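You operate a simulated robot arm through the tools that you are given. There is no shell and no other tool. Be economical: measure what you need, move in short steps, check, and stop when the job is done.

You are at the controls of a simulated two-armed robot. One attempt, no reset.

## Task
Take the small white box on the bench top and put it away on the top of the green table. Pick up the tea bottle from the bench top with one hand, pass it to the other hand and put it on the under 200 m shelf. Take the metal post and put it on the shelf under the steel bench. Push the bench cupboard door shut. Take the green card bundle on the bench top and put it away on the upper steel side shelf. Fetch the blue cloth and set it on the top of the black table. Lift the clear card tray lid open. The order is free. Set down upright: small white box, tea bottle.

It is judged by the outcome, as a careful person would: the job done as asked, and still so three seconds after it is handed in. It fails if anything else is knocked over, pushed out of place, dropped, spilled or broken. Lids that push on must go on centred and level and be pressed home; caps that screw on are set level and turned clockwise until they are tight. Flat cloth is picked up by pressing the open fingertips on it (5 to 10 N) and closing them slowly along it; thin cloth reads only 2 to 8 mm in the jaws.

## Robot
Two 7-joint arms with two-finger parallel grippers on one trunk, on a base that drives. Base frame: it is fixed to the floor where the robot stands at the start and does not move with it; the origin is under the middle of the robot, x ahead of it, y to its left, z up; the surface under the hand at the start is at about z = 0.85. Units: m, degrees, N and s.
The left shoulder is at the start at [0.232, 0.171, 1.001], the right one opposite. Places, roughly: bench cupboard door [1.3, -0.9, 0.5]; blue cloth (11x7x3 cm) [0.6, -0.9, 0.9]; clear card tray lid [-9.5, 0.8, 1.7]; green card bundle [0.5, -0.5, 0.75]; metal post [1, 0.25, 1]; shelf under the steel bench [0.7, 0.4, 0.2]; small white box [0.5, 0, 1]; tea bottle [1, 0, 1]; top of the black table [-3, -2.6, 0.8]; top of the green table [1.6, -4.2, 0.6]; under 200 m shelf [3.5, 0.3, 1]; upper steel side shelf (23x29 cm) [-9.54, 0.8, 0.9]. Payload 4.4 kg a hand.
The TCP of each hand is the grasp point between the finger pads, 0.023 m short of the fingertips. In the tool frame z runs along the fingers and y along their closing line. Largest opening 0.094 m; finger width 0.038, thickness 0.01; the body of the gripper, 0.054 by 0.096 m, starts 0.039 m behind the TCP.
Orientation is that of the tool frame in the base frame, as a unit quaternion [w, x, y, z]. With the fingers straight down and closing along the base's y, the tool's x points along the base's -x, its y along +y and its z along -z.

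## Interface
- The arms move only by the tool arm_command. It takes "left_moves", "right_moves" or both (then of equal length, played together; a hand with none holds still); each is a list of rows, each a list of 7 numbers: the opening, from 0 (shut) to 1 (fully open), then the shift along the tool's x, y, z in units of 300 mm (1.0 is 300 mm), then the turn, a rotation vector about the tool's x, y, z in units of 120 degrees (1.0 is 120 degrees). In form: [[hand, dx, dy, dz, wx, wy, wz], ...]. A call has 1 to 8 rows; each row is the pose to reach, as a shift and turn from the pose commanded when the call began, along the tool's axes at that moment. A call with a number of a shift or a turn outside -1 to 1 is refused whole. Each row takes 0.2 s and may step no farther than 0.05 m and 8.6 degrees from the row before; otherwise, or with a gripper value out of range, the whole call is refused. Where a pose cannot be reached the arm comes as near as it can. A force on the tool above 40 N (or 10 N above the force at the start of the call, whichever is more), or a blocked arm, ends the call early, and 0.2 s more pass. Each finger travels about 0.072 m/s and halts on what it meets, pressing with about 27 N; the grip force reading is that of the motor and also rises with nothing between the fingers. The clock runs only during rows and for 0.2 s after the last one: add rows that repeat a pose to give the fingers time. It gives the time, the measured TCP pose, the force on the tool (base axes), the opening and the grip force at its end, in the units of the frame above (readings bear some noise), with the torque about the TCP (base axes, N m) and any sound that the robot's microphone picked up.
- Cameras (640 x 400 px; columns grow to the right, rows downward): "scene" is now at [0.3617, -0.0495, 1.1172]; the picture's right is [-0.58, -0.82, -0.00], its down [-0.49, 0.35, -0.80] and it looks along [0.65, -0.46, -0.60] (base axes); focal length 214 px, centre (320, 200). "left" rides on the left gripper at [0.087, -0.016, -0.075] in its tool frame; the picture's right is [0.18, 0.98, 0.00], its down [-0.58, 0.11, -0.81] and it looks along [-0.79, 0.15, 0.59] (tool axes); focal length 243 px, centre (320, 200). "right" rides on the right gripper at [0.086, 0.016, -0.074] in its tool frame; the picture's right is [-0.18, 0.98, 0.00], its down [-0.58, -0.11, -0.81] and it looks along [-0.79, -0.15, 0.59] (tool axes); focal length 243 px, centre (320, 200). There is no depth. A picture from a camera that has moved, and an enlarged one, comes with that camera's place and axes in the base frame and with its lens.
- get_image(camera): a new picture of that camera. No time passes.
- slide_trunk(by): slides the trunk up (or, below 0, down) by that many m; the arms and the scene camera ride with it, the base frame stays. It gives what a move gives, with no picture.
- drive_base(legs): drives the robot by 1 to 6 legs, each [ahead, left, turn to the left] in m, m and degrees, along the robot's own axes; the way and the turn of a leg run together, so that a leg with both is an arc; at most 1.5 m and 180 degrees a leg. The arms and the cameras ride along, it lands a little off, and it stops where it bumps. It gives what a move gives.
- turn_head(pan, tilt): turns the head with the scene camera to pan (to the left, within 80 degrees either way) and tilt (down, from -29 to 69), counted from straight ahead of the robot. It gives what a move gives.
- zoom(camera, box): a new picture of the part [left, top, right, bottom] of that camera's present view, enlarged. No time passes.
- hand_in(): hands the job in; it is judged then, once.

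Go step by step. Nothing tells you exact positions but the pictures and the camera data: compare them with the known pose of the tool, close in by small moves and look again before you grip or let go. The budget is 196 turns and 192 pictures, counting those below and the enlarged ones. Unless the task says otherwise, let go and move clear before handing in, and close with one line.

The tools are called after "Request:" as a command line: name --argument value ..., lists and objects as JSON in quotes. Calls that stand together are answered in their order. arm_command: Moves the arms, as the interface text tells. Its arguments: {"type":"object","properties":{"left_moves":{"type":"array","items":{"type":"array","items":{"type":"number"}}},"right_moves":{"type":"array","items":{"type":"array","items":{"type":"number"}}}},"required":[]} The other tools are called the same way: slide_trunk (by) slides the trunk up or down; drive_base (legs) drives the base; turn_head (pan, tilt) turns the head that bears the scene camera; get_image (camera) takes a picture; zoom (camera, box) takes an enlarged picture of a part of a camera's view; hand_in () hands the job in.

At the start:

```text
time_s: 0.0
left_tool_pos: [0.4418, 0.0181, 1.0302]
left_tcp_rot: [-0.027, -0.107, 0.967, 0.231]
left_wrist_force: [146.3, 7.0, -154.1]
left_wrist_torque: [10.28, -1.49, 9.72]
left_gripper_width: 0.0938
left_grip_force: 0.1
right_tool_pos: [0.3915, -0.5002, 1.0815]
right_tcp_rot: [0.0, 0.0, 1.0, 0.0]
right_wrist_force: [-0.5, 0.2, -0.2]
right_wrist_torque: [-0.01, 0.02, -0.01]
right_gripper_width: 0.0938
right_grip_force: 0.1
trunk travel left (down, up): [-0.025, 0.363]
robot x, y, heading: [0.0018, -0.0001, -0.2]
head pan, tilt: [27.4, 45.3]
```

scene: 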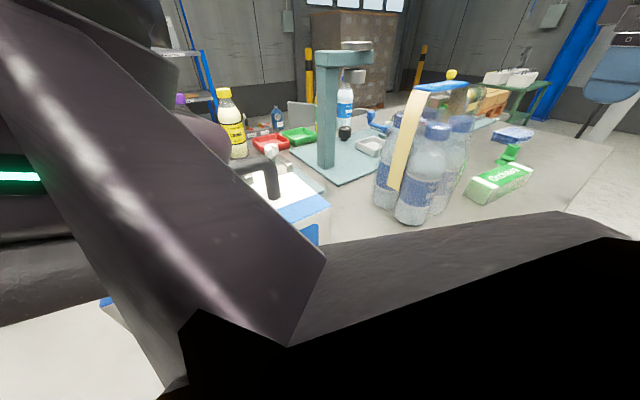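
right: 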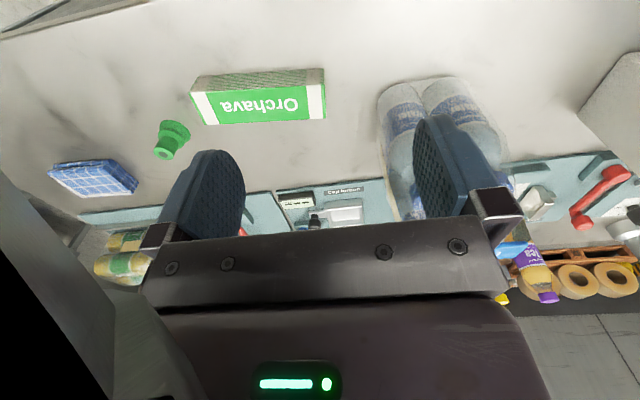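
left: 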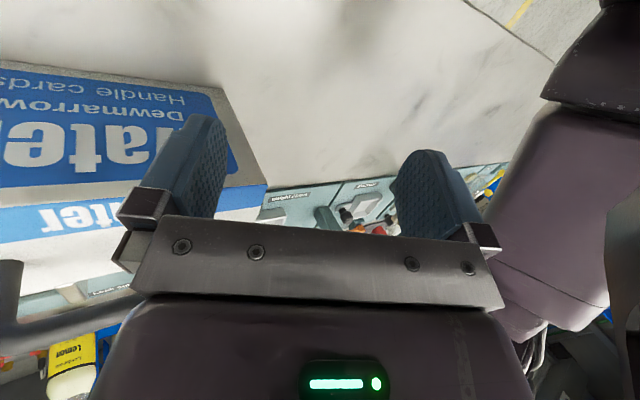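

The left wrist reads a large force at the start, so that arm may be pressed against something. I'll look around before I move anything.

Request:
turn_head --pan 0 --tilt 35

Request:
get_image --camera "scene"

```text
time_s: 0.9
left_tool_pos: [0.4489, 0.0173, 1.0295]
left_tcp_rot: [-0.029, -0.125, 0.964, 0.231]
left_wrist_force: [147.8, -4.8, -37.8]
left_wrist_torque: [3.2, 8.96, 11.18]
left_gripper_width: 0.094
left_grip_force: 0.1
right_tool_pos: [0.3923, -0.4992, 1.0819]
right_tcp_rot: [-0.001, 0.0, 1.0, 0.0]
right_wrist_force: [0.2, 0.2, -0.2]
right_wrist_torque: [-0.02, 0.03, -0.05]
right_gripper_width: 0.0941
right_grip_force: 0.2
trunk travel left (down, up): [-0.025, 0.363]
robot x, y, heading: [-0.0001, 0.0023, -0.0]
head pan, tilt: [0.0, 35.0]
```

```text
188 pictures are left
camera scene: at [0.3762, -0.0134, 1.1165], right [-0.16, -0.99, 0.0], down [-0.6, 0.1, -0.79], along [0.78, -0.13, -0.61], focal length 214 px, centre (320, 200)
```

scene: 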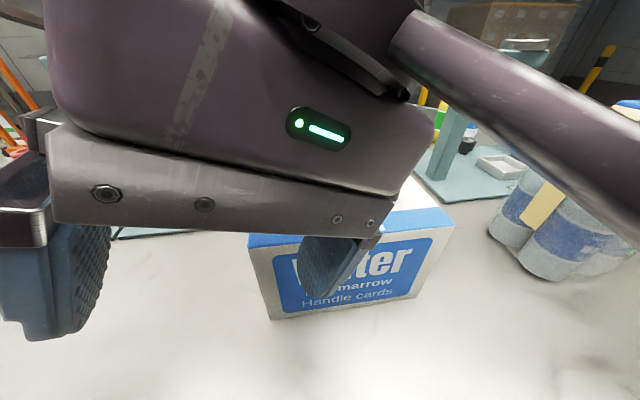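

The head camera is close behind the left gripper, and the wrist is being pushed forward, so the left arm is probably against the head. I'll ease it up and to the left.

Request:
arm_command --left_moves '[[1, -0.04, 0.08, -0.023, 0, 0, 0], [1, -0.08, 0.16, -0.046, 0, 0, 0], [1, -0.115, 0.233, -0.068, 0, 0, 0]]'

Request:
get_image --camera "scene"

```text
time_s: 1.2
left_tool_pos: [0.4542, 0.0233, 1.0323]
left_tcp_rot: [-0.026, -0.138, 0.962, 0.233]
left_wrist_force: [37.1, 17.2, -13.8]
left_wrist_torque: [-0.33, 1.98, 1.45]
left_gripper_width: 0.0941
left_grip_force: 0.0
right_tool_pos: [0.3931, -0.5003, 1.0833]
right_tcp_rot: [0.0, 0.0, 1.0, 0.0]
right_wrist_force: [0.1, 1.1, 0.0]
right_wrist_torque: [0.0, -0.02, -0.01]
right_gripper_width: 0.0939
right_grip_force: 0.2
trunk travel left (down, up): [-0.025, 0.363]
robot x, y, heading: [0.0033, 0.0017, -0.2]
head pan, tilt: [0.0, 35.0]
stopped in row 1 (left hand): the force on the tool passed its limit at 174 N (the readings are from after the stop); the commanded pose is now the measured one
```

```text
187 pictures are left
camera scene: at [0.3781, -0.0034, 1.1205], right [-0.05, -1.0, 0.0], down [-0.58, 0.03, -0.82], along [0.82, -0.04, -0.58], focal length 214 px, centre (320, 200)
```

scene: 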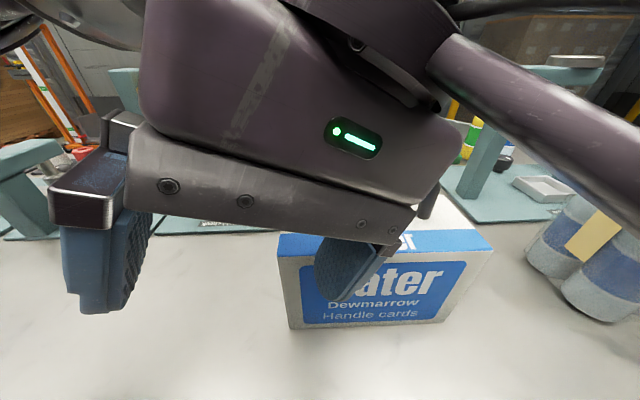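

Force has dropped and the head is springing back to straight. I'll continue forward, left and up.

Request:
arm_command --left_moves '[[1, -0.07, 0.06, -0.01, 0, 0, 0], [1, -0.1, 0.16, -0.046, 0, 0, 0], [1, -0.115, 0.26, -0.08, 0, 0, 0]]'

Request:
get_image --camera "scene"

```text
time_s: 1.8
left_tool_pos: [0.4735, 0.0586, 1.0561]
left_tcp_rot: [-0.026, -0.143, 0.961, 0.235]
left_wrist_force: [5.2, -2.4, -10.8]
left_wrist_torque: [0.95, -0.35, 0.66]
left_gripper_width: 0.0941
left_grip_force: 0.1
right_tool_pos: [0.3918, -0.5007, 1.0813]
right_tcp_rot: [0.0, 0.001, 1.0, 0.0]
right_wrist_force: [-0.3, 0.3, 0.1]
right_wrist_torque: [0.03, 0.01, 0.01]
right_gripper_width: 0.094
right_grip_force: 0.0
trunk travel left (down, up): [-0.025, 0.363]
robot x, y, heading: [0.0029, -0.0014, -0.2]
head pan, tilt: [0.0, 35.0]
stopped in row 2 (left hand): the force on the tool passed its limit at 68 N (the readings are from after the stop); the commanded pose is now the measured one
```

```text
186 pictures are left
camera scene: at [0.3791, 0.001, 1.1218], right [0.0, -1.0, 0.0], down [-0.56, 0.0, -0.83], along [0.83, 0.0, -0.56], focal length 214 px, centre (320, 200)
```

scene: 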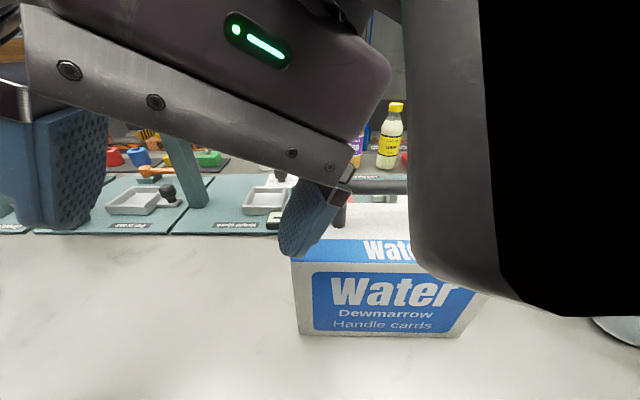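

Request:
arm_command --left_moves '[[1, -0.08, 0.064, -0.06, 0, 0, 0], [1, -0.159, 0.127, -0.119, 0, 0, 0], [1, -0.2, 0.21, -0.09, 0, 0, 0], [1, -0.24, 0.3, -0.055, 0, 0, 0], [1, -0.278, 0.387, -0.02, 0, 0, 0]]'

Request:
get_image --camera "scene"

```text
time_s: 3.0
left_tool_pos: [0.5176, 0.165, 1.082]
left_tcp_rot: [-0.027, -0.141, 0.962, 0.231]
left_wrist_force: [-0.4, -0.2, 0.1]
left_wrist_torque: [0.0, -0.02, 0.03]
left_gripper_width: 0.0942
left_grip_force: 0.1
left hand out of reach, approached as far as the arm can: row 3, 4, 5
right_tool_pos: [0.3932, -0.5005, 1.0805]
right_tcp_rot: [-0.001, 0.0, 1.0, 0.001]
right_wrist_force: [0.7, 0.2, 0.7]
right_wrist_torque: [-0.01, 0.03, -0.01]
right_gripper_width: 0.0941
right_grip_force: 0.1
trunk travel left (down, up): [-0.025, 0.363]
robot x, y, heading: [0.0025, 0.0013, 0.1]
head pan, tilt: [0.0, 35.0]
```

```text
185 pictures are left
camera scene: at [0.3789, 0.0013, 1.1203], right [0.0, -1.0, 0.0], down [-0.57, 0.0, -0.82], along [0.82, 0.0, -0.57], focal length 214 px, centre (320, 200)
```

scene: 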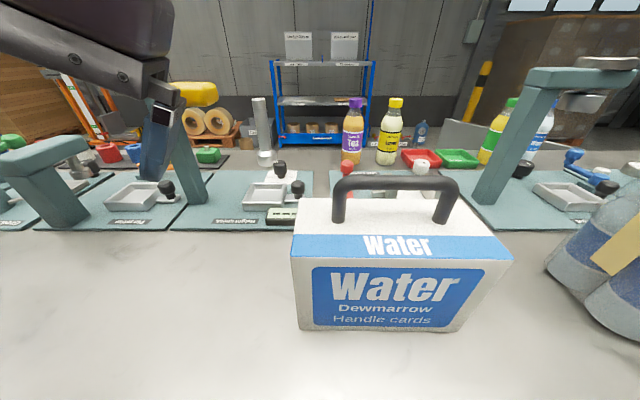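

The left arm is free now. The white box is the handled "Water" carton right ahead, with the tea bottle and the metal post behind it. I'll survey the surroundings.

Request:
turn_head --pan -60 --tilt 30

Request:
get_image --camera "scene"

Request:
turn_head --pan 60 --tilt 30

Request:
get_image --camera "scene"

Request:
turn_head --pan 0 --tilt 10

Request:
zoom --camera "scene" --box '[220, 150, 480, 310]'

Request:
turn_head --pan 0 --tilt 69

Request:
get_image --camera "scene"

```text
time_s: 4.3
left_tool_pos: [0.5174, 0.1628, 1.0824]
left_tcp_rot: [-0.026, -0.143, 0.962, 0.231]
left_wrist_force: [-0.1, -0.2, -0.6]
left_wrist_torque: [0.0, 0.01, 0.03]
left_gripper_width: 0.094
left_grip_force: 0.1
right_tool_pos: [0.3919, -0.5001, 1.0824]
right_tcp_rot: [0.0, -0.001, 1.0, 0.0]
right_wrist_force: [0.4, -0.1, 0.2]
right_wrist_torque: [-0.02, 0.0, -0.01]
right_gripper_width: 0.0938
right_grip_force: 0.1
trunk travel left (down, up): [-0.025, 0.363]
robot x, y, heading: [-0.0034, -0.0002, 0.1]
head pan, tilt: [-60.0, 30.0]
```

```text
184 pictures are left
camera scene: at [0.336, -0.0775, 1.1281], right [-0.87, -0.5, 0.0], down [-0.25, 0.43, -0.87], along [0.43, -0.75, -0.5], focal length 214 px, centre (320, 200)
```

scene: 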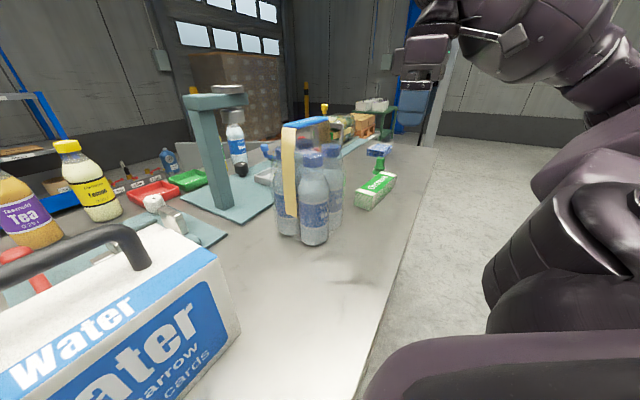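

```text
time_s: 6.3
left_tool_pos: [0.5173, 0.1644, 1.0822]
left_tcp_rot: [-0.026, -0.142, 0.962, 0.232]
left_wrist_force: [-0.3, 0.0, -1.3]
left_wrist_torque: [0.0, -0.01, 0.0]
left_gripper_width: 0.0939
left_grip_force: 0.2
right_tool_pos: [0.3921, -0.4997, 1.0814]
right_tcp_rot: [0.0, 0.0, 1.0, 0.0]
right_wrist_force: [0.8, -0.5, -0.2]
right_wrist_torque: [-0.02, 0.01, 0.02]
right_gripper_width: 0.0941
right_grip_force: 0.1
trunk travel left (down, up): [-0.025, 0.363]
robot x, y, heading: [0.0009, 0.0014, 0.2]
head pan, tilt: [60.0, 30.0]
```

```text
183 pictures are left
camera scene: at [0.3359, 0.0791, 1.1281], right [0.87, -0.5, 0.0], down [-0.25, -0.43, -0.87], along [0.43, 0.75, -0.5], focal length 214 px, centre (320, 200)
```

scene: 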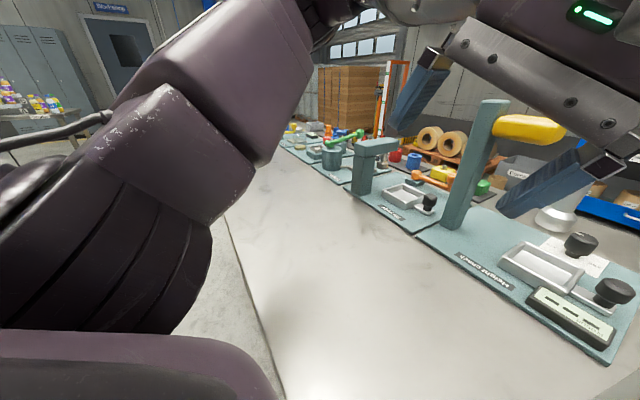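

```text
time_s: 7.6
left_tool_pos: [0.5175, 0.1649, 1.0831]
left_tcp_rot: [-0.026, -0.142, 0.962, 0.231]
left_wrist_force: [-0.2, -0.1, -0.3]
left_wrist_torque: [0.02, 0.02, -0.02]
left_gripper_width: 0.0941
left_grip_force: 0.1
right_tool_pos: [0.3932, -0.5006, 1.0824]
right_tcp_rot: [0.0, 0.0, 1.0, 0.0]
right_wrist_force: [-0.8, -0.2, -0.2]
right_wrist_torque: [0.01, 0.0, 0.0]
right_gripper_width: 0.0941
right_grip_force: 0.2
trunk travel left (down, up): [-0.025, 0.363]
robot x, y, heading: [-0.0009, 0.0007, -0.2]
head pan, tilt: [0.0, 10.0]
```

```text
2.46 times, centred on (350, 230) of scene
camera zoom: at [0.3837, 0.0009, 1.1605], right [0.0, -1.0, 0.0], down [-0.17, 0.0, -0.98], along [0.98, 0.0, -0.17], focal length 528 px, centre (246, 126)
```

zoom: 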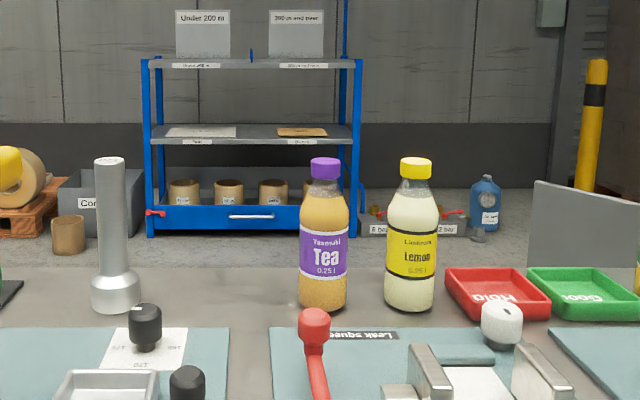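

```text
time_s: 8.9
left_tool_pos: [0.5166, 0.1637, 1.0814]
left_tcp_rot: [-0.026, -0.143, 0.962, 0.23]
left_wrist_force: [-0.1, 0.5, -0.7]
left_wrist_torque: [-0.01, 0.01, 0.0]
left_gripper_width: 0.0941
left_grip_force: 0.1
right_tool_pos: [0.3926, -0.5002, 1.0822]
right_tcp_rot: [-0.001, 0.0, 1.0, 0.001]
right_wrist_force: [-0.4, 0.0, -0.1]
right_wrist_torque: [0.0, 0.02, -0.02]
right_gripper_width: 0.094
right_grip_force: 0.1
trunk travel left (down, up): [-0.025, 0.363]
robot x, y, heading: [0.001, -0.0016, -0.2]
head pan, tilt: [0.0, 68.8]
```

```text
181 pictures are left
camera scene: at [0.3467, 0.0008, 1.0767], right [0.0, -1.0, 0.0], down [-0.93, 0.0, -0.36], along [0.36, 0.0, -0.93], focal length 214 px, centre (320, 200)
```

scene: 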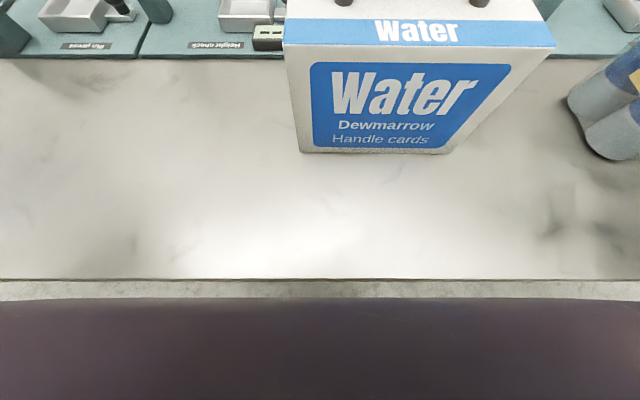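

The white carton is about 18×9×13 cm, centred near (0.545, -0.066), with its handle bar at about z 1.02. The bottle and post stand near the bench's far edge, so I'll take them from the far side later. First I'll turn the left hand straight down with its closing line across the handle.

Request:
arm_command --left_moves '[[1, 0.004, 0.048, -0.032, 0.0206, 0.0164, -0.0657], [1, 0.008, 0.095, -0.064, 0.0412, 0.0328, -0.1314], [1, 0.012, 0.143, -0.096, 0.0619, 0.0491, -0.197], [1, 0.016, 0.19, -0.128, 0.0825, 0.0655, -0.2628], [1, 0.02, 0.238, -0.159, 0.103, 0.0819, -0.3284], [1, 0.024, 0.285, -0.191, 0.1238, 0.0983, -0.394], [1, 0.028, 0.333, -0.223, 0.1444, 0.1146, -0.46], [1, 0.032, 0.38, -0.255, 0.165, 0.131, -0.5255]]'

```text
time_s: 10.7
left_tool_pos: [0.4852, 0.213, 1.1811]
left_tcp_rot: [-0.003, -0.651, 0.758, 0.03]
left_wrist_force: [0.6, -0.4, -0.5]
left_wrist_torque: [0.03, -0.01, 0.01]
left_gripper_width: 0.094
left_grip_force: 0.0
left hand out of reach, approached as far as the arm can: row 1, 2, 3, 4, 5, 6, 7, 8
right_tool_pos: [0.3908, -0.5005, 1.0829]
right_tcp_rot: [0.0, 0.0, 1.0, 0.001]
right_wrist_force: [-0.2, 1.2, -0.3]
right_wrist_torque: [-0.03, -0.03, -0.03]
right_gripper_width: 0.0939
right_grip_force: 0.0
trunk travel left (down, up): [-0.025, 0.363]
robot x, y, heading: [-0.0034, 0.0016, -0.1]
head pan, tilt: [0.0, 68.8]
```

Request:
drive_base --legs '[[-0.06, 0, 0], [0, -0.27, 0]]'

Request:
turn_head --pan 20 --tilt 40

Request:
get_image --camera "scene"

Request:
get_image --camera "left"

```text
time_s: 14.2
left_tool_pos: [0.425, -0.0562, 1.1819]
left_tcp_rot: [-0.003, -0.651, 0.759, 0.031]
left_wrist_force: [-0.5, -0.3, 0.1]
left_wrist_torque: [0.04, 0.01, 0.0]
left_gripper_width: 0.094
left_grip_force: 0.0
right_tool_pos: [0.3316, -0.7699, 1.0822]
right_tcp_rot: [0.0, 0.0, 1.0, 0.0]
right_wrist_force: [0.1, 0.2, 0.0]
right_wrist_torque: [-0.01, -0.03, -0.01]
right_gripper_width: 0.0944
right_grip_force: 0.0
trunk travel left (down, up): [-0.025, 0.363]
robot x, y, heading: [-0.0615, -0.2684, 0.2]
head pan, tilt: [0.0, 68.8]
```

```text
time_s: 15.2
left_tool_pos: [0.4236, -0.0566, 1.1804]
left_tcp_rot: [-0.002, -0.65, 0.759, 0.031]
left_wrist_force: [0.4, 0.3, 0.0]
left_wrist_torque: [0.01, 0.0, 0.0]
left_gripper_width: 0.094
left_grip_force: 0.1
right_tool_pos: [0.3322, -0.7698, 1.0818]
right_tcp_rot: [0.001, 0.0, 1.0, -0.001]
right_wrist_force: [0.5, -0.1, -0.3]
right_wrist_torque: [0.0, 0.02, -0.01]
right_gripper_width: 0.094
right_grip_force: 0.0
trunk travel left (down, up): [-0.025, 0.363]
robot x, y, heading: [-0.0617, -0.2702, -0.3]
head pan, tilt: [20.0, 40.0]
```

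```text
180 pictures are left
camera scene: at [0.3099, -0.2393, 1.1127], right [0.34, -0.94, 0.0], down [-0.6, -0.22, -0.77], along [0.72, 0.26, -0.64], focal length 214 px, centre (320, 200)
```

scene: 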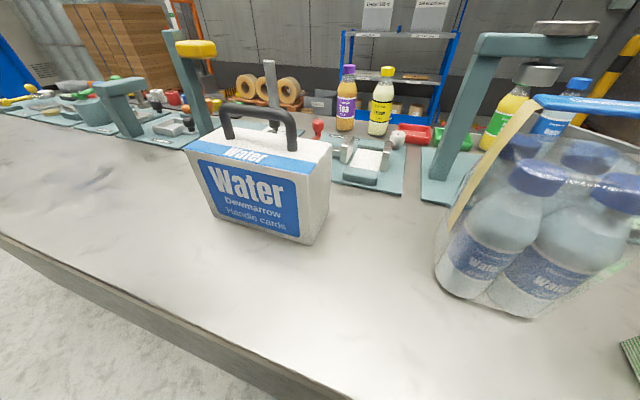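

```text
179 pictures are left
camera left: at [0.4316, -0.1464, 1.2518], right [-1.0, -0.03, 0.04], down [0.02, 0.56, 0.83], along [-0.05, 0.83, -0.55], focal length 243 px, centre (320, 200)
```

left: 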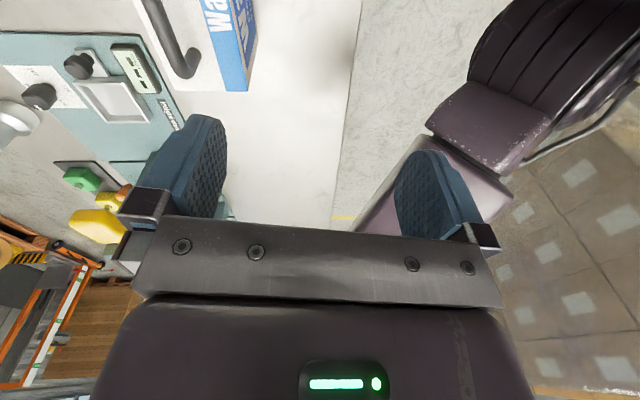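

The handle centre works out to about (0.548, -0.066, 1.025). I'll move the left hand above it.

Request:
arm_command --left_moves '[[1, -0.007, -0.11, 0.03, 0.0055, 0.005, -0.018], [1, -0.013, -0.21, 0.06, 0.011, 0.01, -0.037], [1, -0.02, -0.32, 0.11, 0.0166, 0.015, -0.055], [1, -0.026, -0.416, 0.181, 0.0222, 0.0196, -0.0735]]'

Request:
get_image --camera "scene"

Request:
get_image --camera "left"

```text
time_s: 16.2
left_tool_pos: [0.5474, -0.0625, 1.1195]
left_tcp_rot: [0.002, 0.708, -0.707, 0.0]
left_wrist_force: [-0.3, -0.8, 0.5]
left_wrist_torque: [0.01, 0.04, -0.02]
left_gripper_width: 0.0939
left_grip_force: 0.0
right_tool_pos: [0.332, -0.7705, 1.0817]
right_tcp_rot: [0.0, 0.0, 1.0, -0.001]
right_wrist_force: [-0.5, 0.0, -0.7]
right_wrist_torque: [0.0, 0.01, 0.0]
right_gripper_width: 0.0939
right_grip_force: 0.0
trunk travel left (down, up): [-0.025, 0.363]
robot x, y, heading: [-0.0614, -0.2683, -0.2]
head pan, tilt: [20.0, 40.0]
```

```text
178 pictures are left
camera scene: at [0.3106, -0.2391, 1.1124], right [0.34, -0.94, 0.0], down [-0.6, -0.22, -0.77], along [0.72, 0.26, -0.64], focal length 214 px, centre (320, 200)
```

scene: 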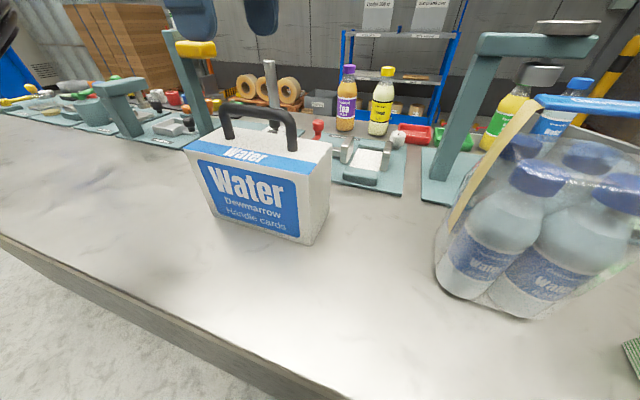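

```text
177 pictures are left
camera left: at [0.5657, -0.148, 1.1939], right [-0.98, -0.19, 0.0], down [-0.11, 0.58, 0.81], along [-0.15, 0.79, -0.59], focal length 243 px, centre (320, 200)
```

left: 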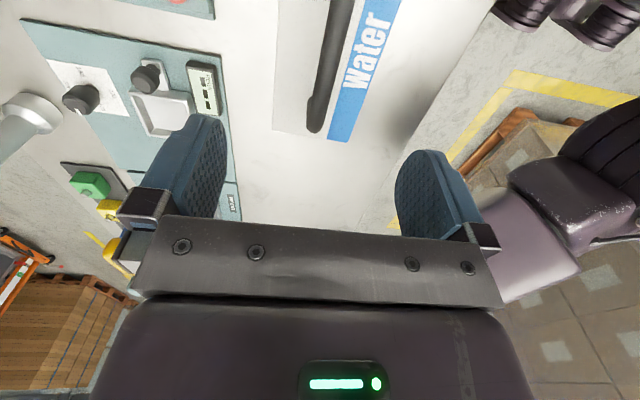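

The handle bar lies along y at x≈0.545, between the fingers. I'll go down and grip.

Request:
arm_command --left_moves '[[1, 0.007, 0.007, 0.11, 0, 0, 0], [1, 0.013, 0.007, 0.22, 0, 0, 0], [1, 0.013, 0.007, 0.34, 0, 0, 0], [0, 0.013, 0.007, 0.34, 0, 0, 0], [0, 0.013, 0.007, 0.34, 0, 0, 0], [0, 0.013, 0.007, 0.34, 0, 0, 0], [0, 0.013, 0.007, 0.34, 0, 0, 0], [0, 0.013, 0.007, 0.34, 0, 0, 0]]'

Request:
zoom --camera "scene" --box '[160, 30, 380, 250]'

```text
time_s: 18.0
left_tool_pos: [0.5448, -0.0675, 1.0192]
left_tcp_rot: [0.001, 0.708, -0.706, 0.0]
left_wrist_force: [-0.1, -0.2, -0.4]
left_wrist_torque: [-0.01, -0.01, -0.15]
left_gripper_width: 0.0133
left_grip_force: 26.8
right_tool_pos: [0.3301, -0.7684, 1.0816]
right_tcp_rot: [0.0, 0.001, 1.0, 0.0]
right_wrist_force: [0.4, -0.3, 0.2]
right_wrist_torque: [-0.01, 0.02, 0.02]
right_gripper_width: 0.0941
right_grip_force: 0.1
trunk travel left (down, up): [-0.025, 0.363]
robot x, y, heading: [-0.0645, -0.2682, 0.1]
head pan, tilt: [20.0, 40.0]
```

```text
1.82 times, centred on (270, 140) of scene
camera zoom: at [0.31, -0.2392, 1.1127], right [0.34, -0.94, 0.0], down [-0.6, -0.22, -0.77], along [0.72, 0.26, -0.64], focal length 390 px, centre (411, 309)
```

zoom: 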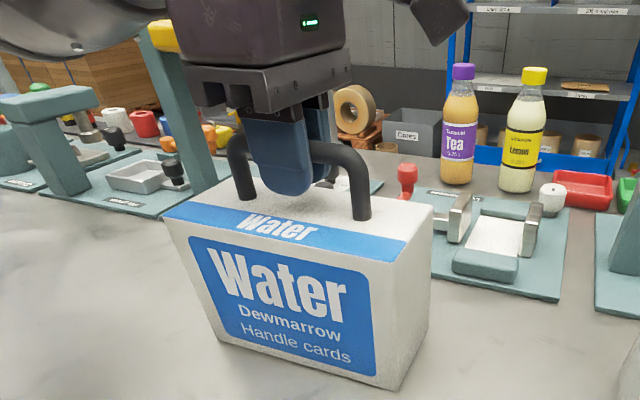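

Gripped: the jaws read 13 mm on the handle. I'll lift slowly.

Request:
arm_command --left_moves '[[0, 0, 0, -0.05, 0, 0, 0], [0, 0, 0, -0.13, 0, 0, 0], [0, 0, 0, -0.23, 0, 0, 0], [0, 0, 0, -0.33, 0, 0, 0], [0, 0, 0, -0.4, 0, 0, 0]]'

Request:
get_image --camera "scene"

```text
time_s: 19.2
left_tool_pos: [0.5456, -0.0694, 1.1387]
left_tcp_rot: [0.001, 0.708, -0.706, -0.001]
left_wrist_force: [-0.7, 0.5, -5.1]
left_wrist_torque: [0.0, 0.01, 0.0]
left_gripper_width: 0.0134
left_grip_force: 26.6
right_tool_pos: [0.3311, -0.769, 1.0818]
right_tcp_rot: [-0.001, 0.0, 1.0, -0.001]
right_wrist_force: [-0.1, 0.7, 0.2]
right_wrist_torque: [0.02, -0.01, 0.01]
right_gripper_width: 0.0938
right_grip_force: 0.0
trunk travel left (down, up): [-0.025, 0.363]
robot x, y, heading: [-0.0608, -0.266, 0.0]
head pan, tilt: [20.0, 40.0]
```

```text
175 pictures are left
camera scene: at [0.3098, -0.2393, 1.1128], right [0.34, -0.94, 0.0], down [-0.6, -0.22, -0.77], along [0.72, 0.26, -0.64], focal length 214 px, centre (320, 200)
```

scene: 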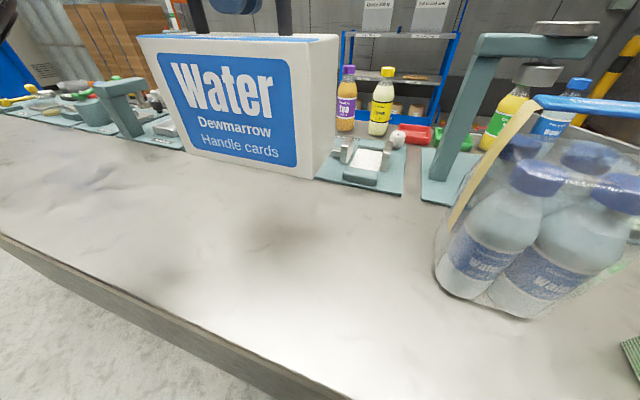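

The box is lifted (about 0.5 kg). I'll back away from the bench and look at the bench underside and the way to the green table.

Request:
drive_base --legs '[[-0.8, 0, 0]]'

Request:
turn_head --pan 15 --tilt 30

Request:
get_image --camera "scene"

Request:
turn_head --pan -70 --tilt 15

Request:
get_image --camera "scene"

```text
time_s: 23.5
left_tool_pos: [-0.2621, -0.0699, 1.1379]
left_tcp_rot: [0.001, 0.709, -0.705, 0.0]
left_wrist_force: [-1.1, 1.0, -5.0]
left_wrist_torque: [-0.01, 0.0, 0.0]
left_gripper_width: 0.0135
left_grip_force: 27.2
right_tool_pos: [-0.4731, -0.7696, 1.082]
right_tcp_rot: [0.0, -0.003, 1.0, 0.0]
right_wrist_force: [-0.2, -0.4, 0.0]
right_wrist_torque: [-0.04, -0.05, -0.03]
right_gripper_width: 0.094
right_grip_force: 0.1
trunk travel left (down, up): [-0.025, 0.363]
robot x, y, heading: [-0.8664, -0.2691, 0.5]
head pan, tilt: [20.0, 40.0]
```

```text
time_s: 24.2
left_tool_pos: [-0.262, -0.0693, 1.1382]
left_tcp_rot: [0.001, 0.71, -0.705, 0.0]
left_wrist_force: [-0.3, 0.1, -5.7]
left_wrist_torque: [-0.02, -0.01, 0.02]
left_gripper_width: 0.0135
left_grip_force: 26.3
right_tool_pos: [-0.4723, -0.7701, 1.0815]
right_tcp_rot: [0.0, -0.003, 1.0, 0.0]
right_wrist_force: [-0.3, 0.9, 0.5]
right_wrist_torque: [-0.01, 0.0, -0.01]
right_gripper_width: 0.0939
right_grip_force: 0.1
trunk travel left (down, up): [-0.025, 0.363]
robot x, y, heading: [-0.8652, -0.2718, 0.6]
head pan, tilt: [15.0, 30.0]
```

```text
174 pictures are left
camera scene: at [-0.4897, -0.245, 1.1279], right [0.27, -0.96, 0.0], down [-0.48, -0.13, -0.87], along [0.83, 0.23, -0.5], focal length 214 px, centre (320, 200)
```

scene: 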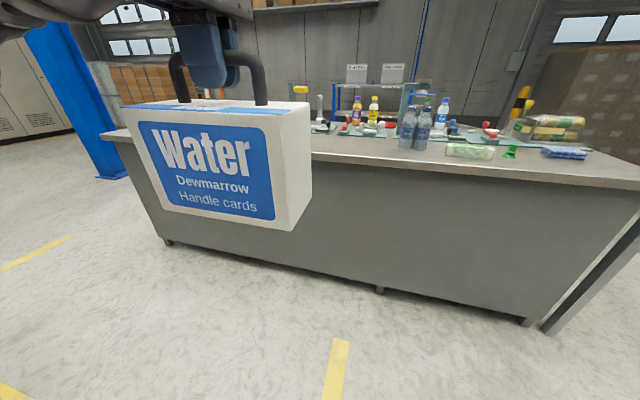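

```text
time_s: 25.8
left_tool_pos: [-0.2626, -0.0686, 1.1377]
left_tcp_rot: [0.001, 0.709, -0.705, 0.0]
left_wrist_force: [-0.8, 1.1, -5.1]
left_wrist_torque: [0.01, -0.03, -0.01]
left_gripper_width: 0.0135
left_grip_force: 27.0
right_tool_pos: [-0.4733, -0.769, 1.0823]
right_tcp_rot: [0.0, -0.002, 1.0, -0.001]
right_wrist_force: [-0.1, 0.0, -0.6]
right_wrist_torque: [0.04, 0.0, -0.01]
right_gripper_width: 0.0942
right_grip_force: 0.1
trunk travel left (down, up): [-0.025, 0.363]
robot x, y, heading: [-0.8698, -0.2715, 0.6]
head pan, tilt: [-70.0, 15.0]
```

```text
173 pictures are left
camera scene: at [-0.5444, -0.3566, 1.1522], right [-0.94, -0.35, 0.0], down [-0.09, 0.24, -0.97], along [0.34, -0.91, -0.26], focal length 214 px, centre (320, 200)
```

scene: 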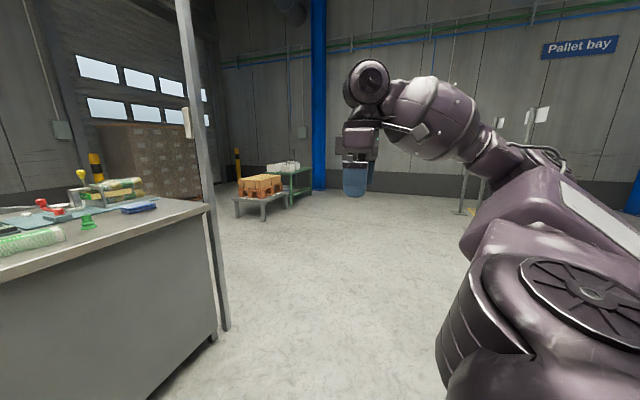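

The bench is closed on this side, so its shelf and door are on the far side. The green table shows beyond a crate table, and I'll approach it from the west side.

Request:
drive_base --legs '[[0, 0, -80], [1.5, 0, 0]]'

Request:
turn_head --pan 20 --tilt 15

Request:
get_image --camera "scene"

Request:
turn_head --pan -60 --tilt 15

Request:
get_image --camera "scene"

```text
time_s: 36.7
left_tool_pos: [-0.3361, -2.3142, 1.1375]
left_tcp_rot: [-0.001, -0.078, 0.997, 0.0]
left_wrist_force: [-0.5, -0.1, -5.2]
left_wrist_torque: [-0.05, 0.02, -0.04]
left_gripper_width: 0.0134
left_grip_force: 26.4
right_tool_pos: [-1.0602, -2.2095, 1.081]
right_tcp_rot: [0.0, 0.65, 0.76, 0.0]
right_wrist_force: [0.4, -0.6, -0.5]
right_wrist_torque: [0.02, -0.02, 0.03]
right_gripper_width: 0.094
right_grip_force: 0.1
trunk travel left (down, up): [-0.025, 0.363]
robot x, y, heading: [-0.6277, -1.7464, -80.9]
head pan, tilt: [-70.0, 15.0]
```

```text
time_s: 38.3
left_tool_pos: [-0.3373, -2.3132, 1.1378]
left_tcp_rot: [-0.001, -0.078, 0.997, 0.0]
left_wrist_force: [0.2, 0.2, -5.3]
left_wrist_torque: [0.02, -0.01, -0.02]
left_gripper_width: 0.0134
left_grip_force: 26.9
right_tool_pos: [-1.0614, -2.2101, 1.0819]
right_tcp_rot: [0.0, 0.651, 0.759, 0.0]
right_wrist_force: [0.3, 0.1, 0.7]
right_wrist_torque: [0.03, 0.01, 0.0]
right_gripper_width: 0.0938
right_grip_force: 0.0
trunk travel left (down, up): [-0.025, 0.363]
robot x, y, heading: [-0.6241, -1.7463, -81.2]
head pan, tilt: [20.0, 15.0]
```

```text
172 pictures are left
camera scene: at [-0.5383, -2.1153, 1.1522], right [-0.88, -0.48, 0.0], down [-0.12, 0.23, -0.97], along [0.47, -0.85, -0.26], focal length 214 px, centre (320, 200)
```

scene: 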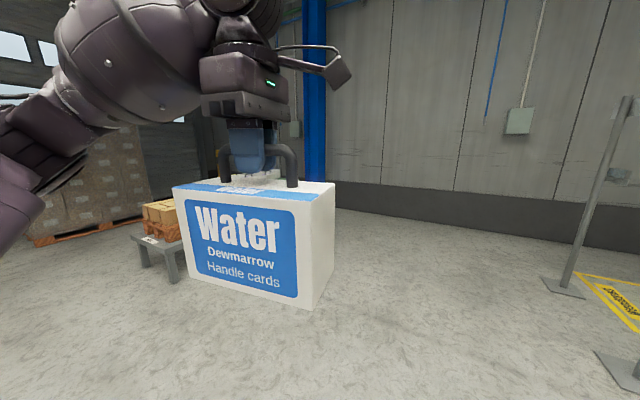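

```text
time_s: 39.9
left_tool_pos: [-0.3372, -2.3134, 1.1375]
left_tcp_rot: [-0.001, -0.079, 0.997, 0.0]
left_wrist_force: [0.1, -0.2, -4.1]
left_wrist_torque: [-0.03, 0.01, -0.01]
left_gripper_width: 0.0136
left_grip_force: 27.1
right_tool_pos: [-1.0605, -2.2101, 1.0828]
right_tcp_rot: [0.0, 0.65, 0.76, 0.0]
right_wrist_force: [-0.5, 0.5, -0.5]
right_wrist_torque: [0.01, 0.02, -0.01]
right_gripper_width: 0.0942
right_grip_force: 0.1
trunk travel left (down, up): [-0.025, 0.363]
robot x, y, heading: [-0.6281, -1.7408, -81.3]
head pan, tilt: [-60.0, 15.0]
```

```text
171 pictures are left
camera scene: at [-0.656, -2.0922, 1.1522], right [-0.63, 0.78, 0.0], down [0.2, 0.16, -0.97], along [-0.75, -0.61, -0.26], focal length 214 px, centre (320, 200)
```

scene: 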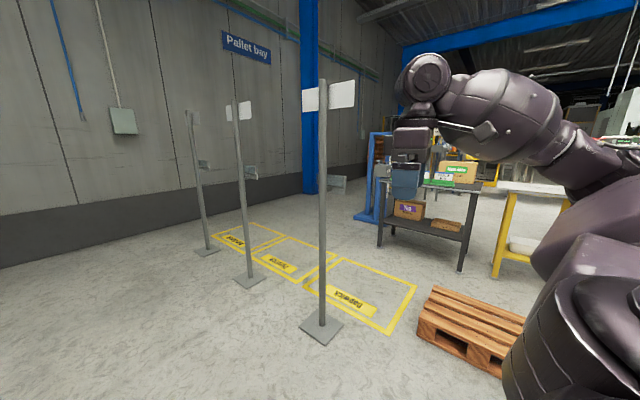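

Request:
drive_base --legs '[[1.2, 0, 0], [1.1, 0, 0], [0, 0, 80]]'

Request:
turn_head --pan -15 --tilt 15

Request:
get_image --camera "scene"

```text
time_s: 54.6
left_tool_pos: [0.3331, -3.8368, 1.1383]
left_tcp_rot: [-0.002, -0.699, 0.715, 0.0]
left_wrist_force: [-0.1, -0.6, -5.1]
left_wrist_torque: [0.02, -0.01, -0.02]
left_gripper_width: 0.0134
left_grip_force: 26.9
right_tool_pos: [0.1026, -4.532, 1.0812]
right_tcp_rot: [0.0, 0.012, 1.0, 0.0]
right_wrist_force: [0.9, 0.4, 0.4]
right_wrist_torque: [-0.01, 0.02, 0.02]
right_gripper_width: 0.0938
right_grip_force: 0.1
trunk travel left (down, up): [-0.025, 0.363]
robot x, y, heading: [-0.2757, -4.0242, -1.5]
head pan, tilt: [-60.0, 15.0]
```

```text
time_s: 55.7
left_tool_pos: [0.3326, -3.8377, 1.1374]
left_tcp_rot: [-0.001, -0.699, 0.715, -0.001]
left_wrist_force: [0.6, -0.4, -5.2]
left_wrist_torque: [-0.05, 0.0, 0.0]
left_gripper_width: 0.0135
left_grip_force: 27.0
right_tool_pos: [0.1017, -4.532, 1.082]
right_tcp_rot: [0.0, 0.012, 1.0, 0.0]
right_wrist_force: [0.2, -0.4, 0.2]
right_wrist_torque: [-0.02, -0.02, 0.03]
right_gripper_width: 0.0941
right_grip_force: 0.0
trunk travel left (down, up): [-0.025, 0.363]
robot x, y, heading: [-0.2771, -4.0211, -1.3]
head pan, tilt: [-15.0, 15.0]
```

```text
170 pictures are left
camera scene: at [0.1027, -4.0548, 1.1522], right [-0.28, -0.96, 0.0], down [-0.25, 0.07, -0.97], along [0.93, -0.27, -0.26], focal length 214 px, centre (320, 200)
```

scene: 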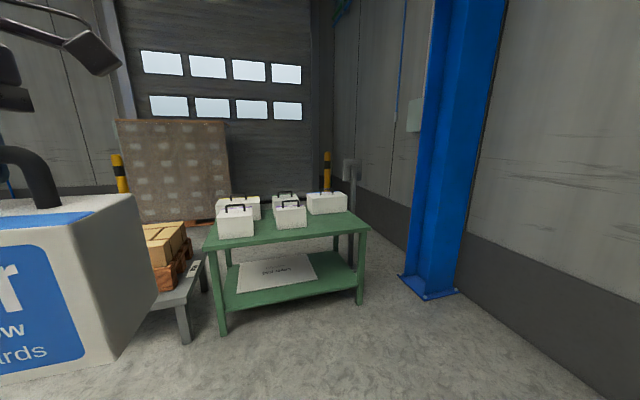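

Request:
zoom --camera "scene" --box '[190, 170, 390, 295]'

```text
3.20 times, centred on (290, 232) of scene
camera zoom: at [0.1027, -4.0548, 1.1522], right [-0.28, -0.96, 0.0], down [-0.25, 0.07, -0.97], along [0.93, -0.27, -0.26], focal length 686 px, centre (416, 96)
```

zoom: 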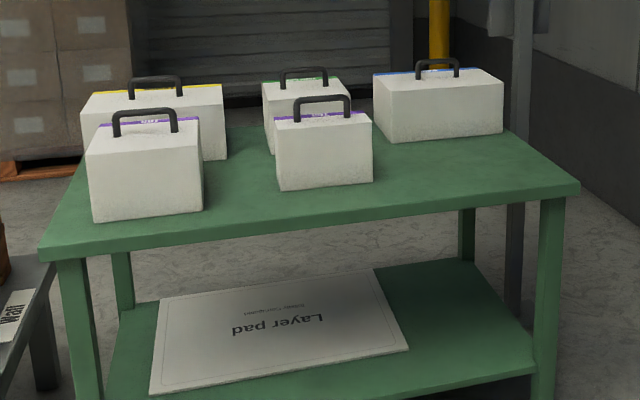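

There is a free area on the table's front right, about (1.40, -4.54). I'll drive in front of it.

Request:
drive_base --legs '[[0, -0.5, 1.3], [0.96, 0, 0]]'

Request:
turn_head --pan 0 --tilt 45

Request:
get_image --camera "scene"

```text
time_s: 65.1
left_tool_pos: [1.2582, -4.2937, 1.1392]
left_tcp_rot: [0.002, 0.714, -0.7, 0.0]
left_wrist_force: [-0.1, -0.1, -5.3]
left_wrist_torque: [0.02, 0.0, -0.03]
left_gripper_width: 0.0134
left_grip_force: 27.0
right_tool_pos: [1.0576, -4.9977, 1.082]
right_tcp_rot: [-0.001, -0.009, 1.0, -0.001]
right_wrist_force: [-0.7, 0.2, 0.7]
right_wrist_torque: [0.0, 0.0, 0.01]
right_gripper_width: 0.0941
right_grip_force: 0.0
trunk travel left (down, up): [-0.025, 0.363]
robot x, y, heading: [0.6592, -4.5061, 1.5]
head pan, tilt: [-15.0, 15.0]
```

```text
time_s: 66.1
left_tool_pos: [1.2574, -4.2944, 1.1363]
left_tcp_rot: [0.001, 0.714, -0.7, -0.001]
left_wrist_force: [0.6, 0.7, -4.7]
left_wrist_torque: [-0.05, 0.01, -0.02]
left_gripper_width: 0.0135
left_grip_force: 26.5
right_tool_pos: [1.0567, -4.9971, 1.0828]
right_tcp_rot: [0.0, -0.009, 1.0, 0.0]
right_wrist_force: [1.4, 0.6, -1.0]
right_wrist_torque: [-0.01, 0.03, 0.02]
right_gripper_width: 0.0941
right_grip_force: 0.0
trunk travel left (down, up): [-0.025, 0.363]
robot x, y, heading: [0.6544, -4.5032, 1.1]
head pan, tilt: [0.0, 45.0]
```

```text
168 pictures are left
camera scene: at [1.027, -4.4964, 1.1055], right [0.02, -1.0, 0.0], down [-0.71, -0.01, -0.71], along [0.71, 0.01, -0.71], focal length 214 px, centre (320, 200)
```

scene: 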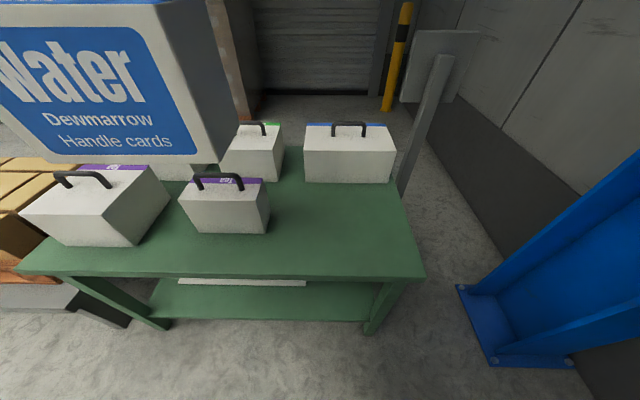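

Request:
drive_base --legs '[[0, -0.16, -1.0]]'

```text
time_s: 68.1
left_tool_pos: [1.2629, -4.4597, 1.1389]
left_tcp_rot: [0.001, 0.709, -0.705, 0.0]
left_wrist_force: [0.3, 0.4, -4.7]
left_wrist_torque: [0.0, 0.03, 0.01]
left_gripper_width: 0.0135
left_grip_force: 27.2
right_tool_pos: [1.0504, -5.1598, 1.0823]
right_tcp_rot: [0.0, -0.002, 1.0, 0.0]
right_wrist_force: [0.7, 0.9, 0.1]
right_wrist_torque: [-0.01, -0.03, -0.02]
right_gripper_width: 0.0941
right_grip_force: 0.1
trunk travel left (down, up): [-0.025, 0.363]
robot x, y, heading: [0.6581, -4.659, 0.4]
head pan, tilt: [0.0, 45.0]
```

Request:
arm_command --left_moves '[[0, 0.075, -0.137, 0, 0, 0, 0], [0, 0.15, -0.275, 0, 0, 0, 0], [0, 0.225, -0.41, 0, 0, 0, 0], [0, 0.3, -0.55, 0, 0, 0, 0], [0, 0.3, -0.55, 0.16, 0, 0, 0], [0, 0.3, -0.55, 0.32, 0, 0, 0], [0, 0.3, -0.55, 0.48, 0, 0, 0], [0, 0.3, -0.55, 0.64, 0, 0, 0]]'

Request:
get_image --camera "scene"

```text
time_s: 69.9
left_tool_pos: [1.4302, -4.5494, 0.9436]
left_tcp_rot: [0.001, 0.71, -0.704, 0.0]
left_wrist_force: [-0.1, 0.5, -5.2]
left_wrist_torque: [-0.03, 0.0, 0.02]
left_gripper_width: 0.0137
left_grip_force: 27.3
right_tool_pos: [1.0519, -5.1582, 1.0814]
right_tcp_rot: [-0.001, -0.002, 1.0, -0.001]
right_wrist_force: [-0.5, 0.4, 0.7]
right_wrist_torque: [-0.02, -0.03, -0.03]
right_gripper_width: 0.094
right_grip_force: 0.0
trunk travel left (down, up): [-0.025, 0.363]
robot x, y, heading: [0.6561, -4.6667, 0.3]
head pan, tilt: [0.0, 45.0]
```

```text
167 pictures are left
camera scene: at [1.0301, -4.6578, 1.1048], right [0.0, -1.0, 0.0], down [-0.71, 0.0, -0.71], along [0.71, 0.0, -0.71], focal length 214 px, centre (320, 200)
```

scene: 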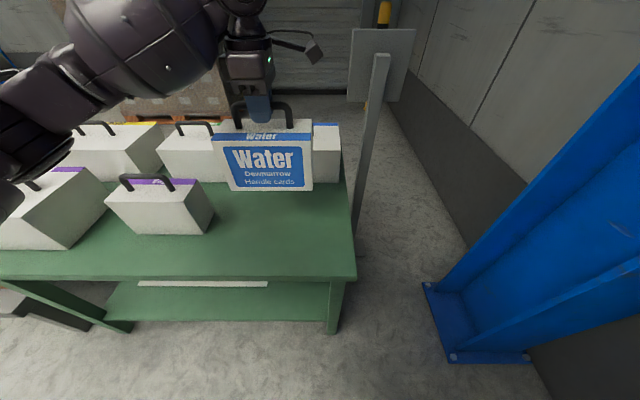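

Request:
arm_command --left_moves '[[0, 0, 0, 0.1, 0, 0, 0], [0, 0, 0, 0.2, 0, 0, 0], [0, 0, 0, 0.3, 0, 0, 0], [0, 0, 0, 0.36, 0, 0, 0]]'

Request:
get_image --camera "scene"

```text
time_s: 70.9
left_tool_pos: [1.4275, -4.549, 0.8364]
left_tcp_rot: [0.001, 0.71, -0.705, 0.0]
left_wrist_force: [0.3, -0.2, -3.9]
left_wrist_torque: [-0.03, -0.03, -0.01]
left_gripper_width: 0.0135
left_grip_force: 26.8
right_tool_pos: [1.0511, -5.1591, 1.0817]
right_tcp_rot: [0.0, -0.002, 1.0, 0.0]
right_wrist_force: [0.3, 0.4, -0.3]
right_wrist_torque: [0.0, 0.01, -0.01]
right_gripper_width: 0.0938
right_grip_force: 0.1
trunk travel left (down, up): [-0.025, 0.363]
robot x, y, heading: [0.6567, -4.6615, 0.4]
head pan, tilt: [0.0, 45.0]
```

```text
166 pictures are left
camera scene: at [1.0291, -4.6579, 1.1053], right [0.0, -1.0, 0.0], down [-0.71, 0.0, -0.71], along [0.71, 0.0, -0.71], focal length 214 px, centre (320, 200)
```

scene: 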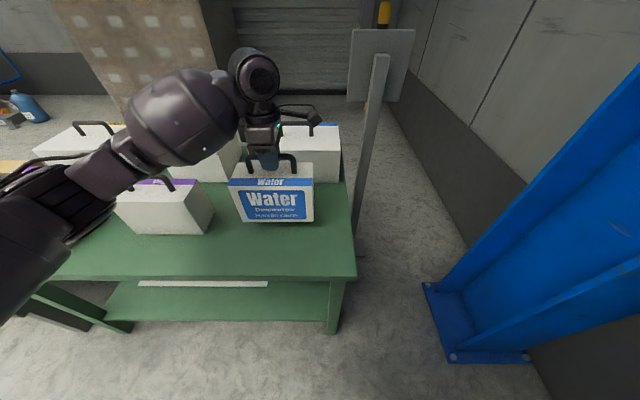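

Request:
arm_command --left_moves '[[0, 0, 0, 0.05, 0, 0, 0], [0, 0, 0, 0.09, 0, 0, 0], [0, 0, 0, 0.12, 0, 0, 0], [0, 0, 0, 0.145, 0, 0, 0], [0, 0, 0, 0.165, 0, 0, 0], [0, 0, 0, 0.18, 0, 0, 0]]'

Request:
zoom --camera "scene" --box '[80, 60, 380, 300]'

```text
time_s: 72.3
left_tool_pos: [1.4288, -4.5476, 0.7912]
left_tcp_rot: [-0.002, 0.709, -0.705, 0.004]
left_wrist_force: [6.8, 2.9, 23.0]
left_wrist_torque: [0.34, -0.02, -0.21]
left_gripper_width: 0.0138
left_grip_force: 26.8
right_tool_pos: [1.0489, -5.1588, 1.0837]
right_tcp_rot: [0.002, -0.002, 1.0, -0.001]
right_wrist_force: [-0.3, -1.0, 0.3]
right_wrist_torque: [-0.01, -0.04, 0.02]
right_gripper_width: 0.094
right_grip_force: 0.0
trunk travel left (down, up): [-0.025, 0.363]
robot x, y, heading: [0.6543, -4.6596, 0.2]
head pan, tilt: [0.0, 45.0]
```

```text
1.67 times, centred on (230, 180) of scene
camera zoom: at [1.0269, -4.658, 1.107], right [0.0, -1.0, 0.0], down [-0.71, 0.0, -0.71], along [0.71, 0.0, -0.71], focal length 358 px, centre (470, 233)
```

zoom: 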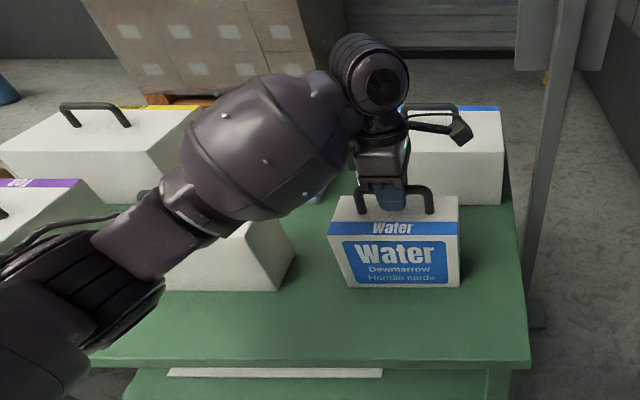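

Contact shows 23 N upward, which puts the table at z≈0.62. I'll relax the push and let go.

Request:
arm_command --left_moves '[[0, 0, 0, -0.008, 0, 0, 0], [0, 0, 0, -0.008, 0, 0, 0], [0.3, 0, 0, -0.008, 0, 0, 0], [0.6, 0, 0, -0.008, 0, 0, 0], [0.6, 0, 0, -0.008, 0, 0, 0]]'

Request:
zoom --camera "scene" --box '[80, 60, 380, 300]'

```text
time_s: 73.5
left_tool_pos: [1.4271, -4.5477, 0.7862]
left_tcp_rot: [0.001, 0.709, -0.705, -0.001]
left_wrist_force: [0.5, 0.8, 0.5]
left_wrist_torque: [0.02, 0.0, -0.01]
left_gripper_width: 0.0566
left_grip_force: 0.2
right_tool_pos: [1.0505, -5.1594, 1.0825]
right_tcp_rot: [0.001, -0.002, 1.0, 0.0]
right_wrist_force: [0.0, 0.1, -0.1]
right_wrist_torque: [-0.03, -0.01, 0.01]
right_gripper_width: 0.0939
right_grip_force: 0.0
trunk travel left (down, up): [-0.025, 0.363]
robot x, y, heading: [0.6566, -4.6569, 0.1]
head pan, tilt: [0.0, 45.0]
```

```text
1.67 times, centred on (230, 180) of scene
camera zoom: at [1.0285, -4.658, 1.1055], right [0.0, -1.0, 0.0], down [-0.71, 0.0, -0.71], along [0.71, 0.0, -0.71], focal length 358 px, centre (470, 233)
```

zoom: 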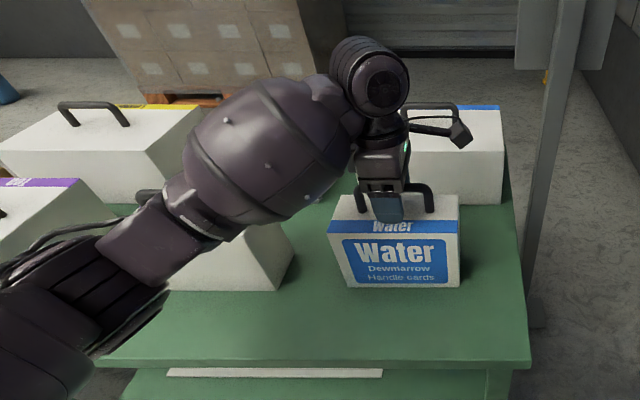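

Released and the box sits level. I'll lift the hand clear and check.

Request:
arm_command --left_moves '[[0.6, 0, 0, -0.1, 0, 0, 0], [0.6, 0, 0, -0.25, 0, 0, 0], [0.6, 0, 0, -0.4, 0, 0, 0], [0.6, 0, 0, -0.55, 0, 0, 0], [0.6, 0, 0, -0.7, 0, 0, 0], [0.6, 0, 0, -0.85, 0, 0, 0], [0.6, 0, 0, -1.0, 0, 0, 0]]'

Request:
get_image --camera "scene"

```text
time_s: 75.1
left_tool_pos: [1.4241, -4.5474, 1.0898]
left_tcp_rot: [0.0, 0.709, -0.706, 0.0]
left_wrist_force: [-0.3, 0.2, 0.1]
left_wrist_torque: [0.02, -0.01, 0.0]
left_gripper_width: 0.0566
left_grip_force: 0.0
right_tool_pos: [1.0507, -5.1599, 1.0816]
right_tcp_rot: [0.001, -0.002, 1.0, 0.001]
right_wrist_force: [0.4, 0.3, 0.2]
right_wrist_torque: [-0.02, -0.03, 0.02]
right_gripper_width: 0.0939
right_grip_force: 0.1
trunk travel left (down, up): [-0.025, 0.363]
robot x, y, heading: [0.6533, -4.659, 0.2]
head pan, tilt: [0.0, 45.0]
```

```text
163 pictures are left
camera scene: at [1.0274, -4.6582, 1.1062], right [0.0, -1.0, 0.0], down [-0.71, 0.0, -0.71], along [0.71, 0.0, -0.71], focal length 214 px, centre (320, 200)
```

scene: 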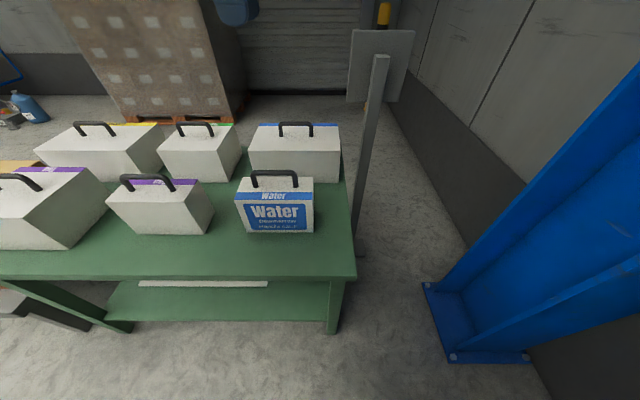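

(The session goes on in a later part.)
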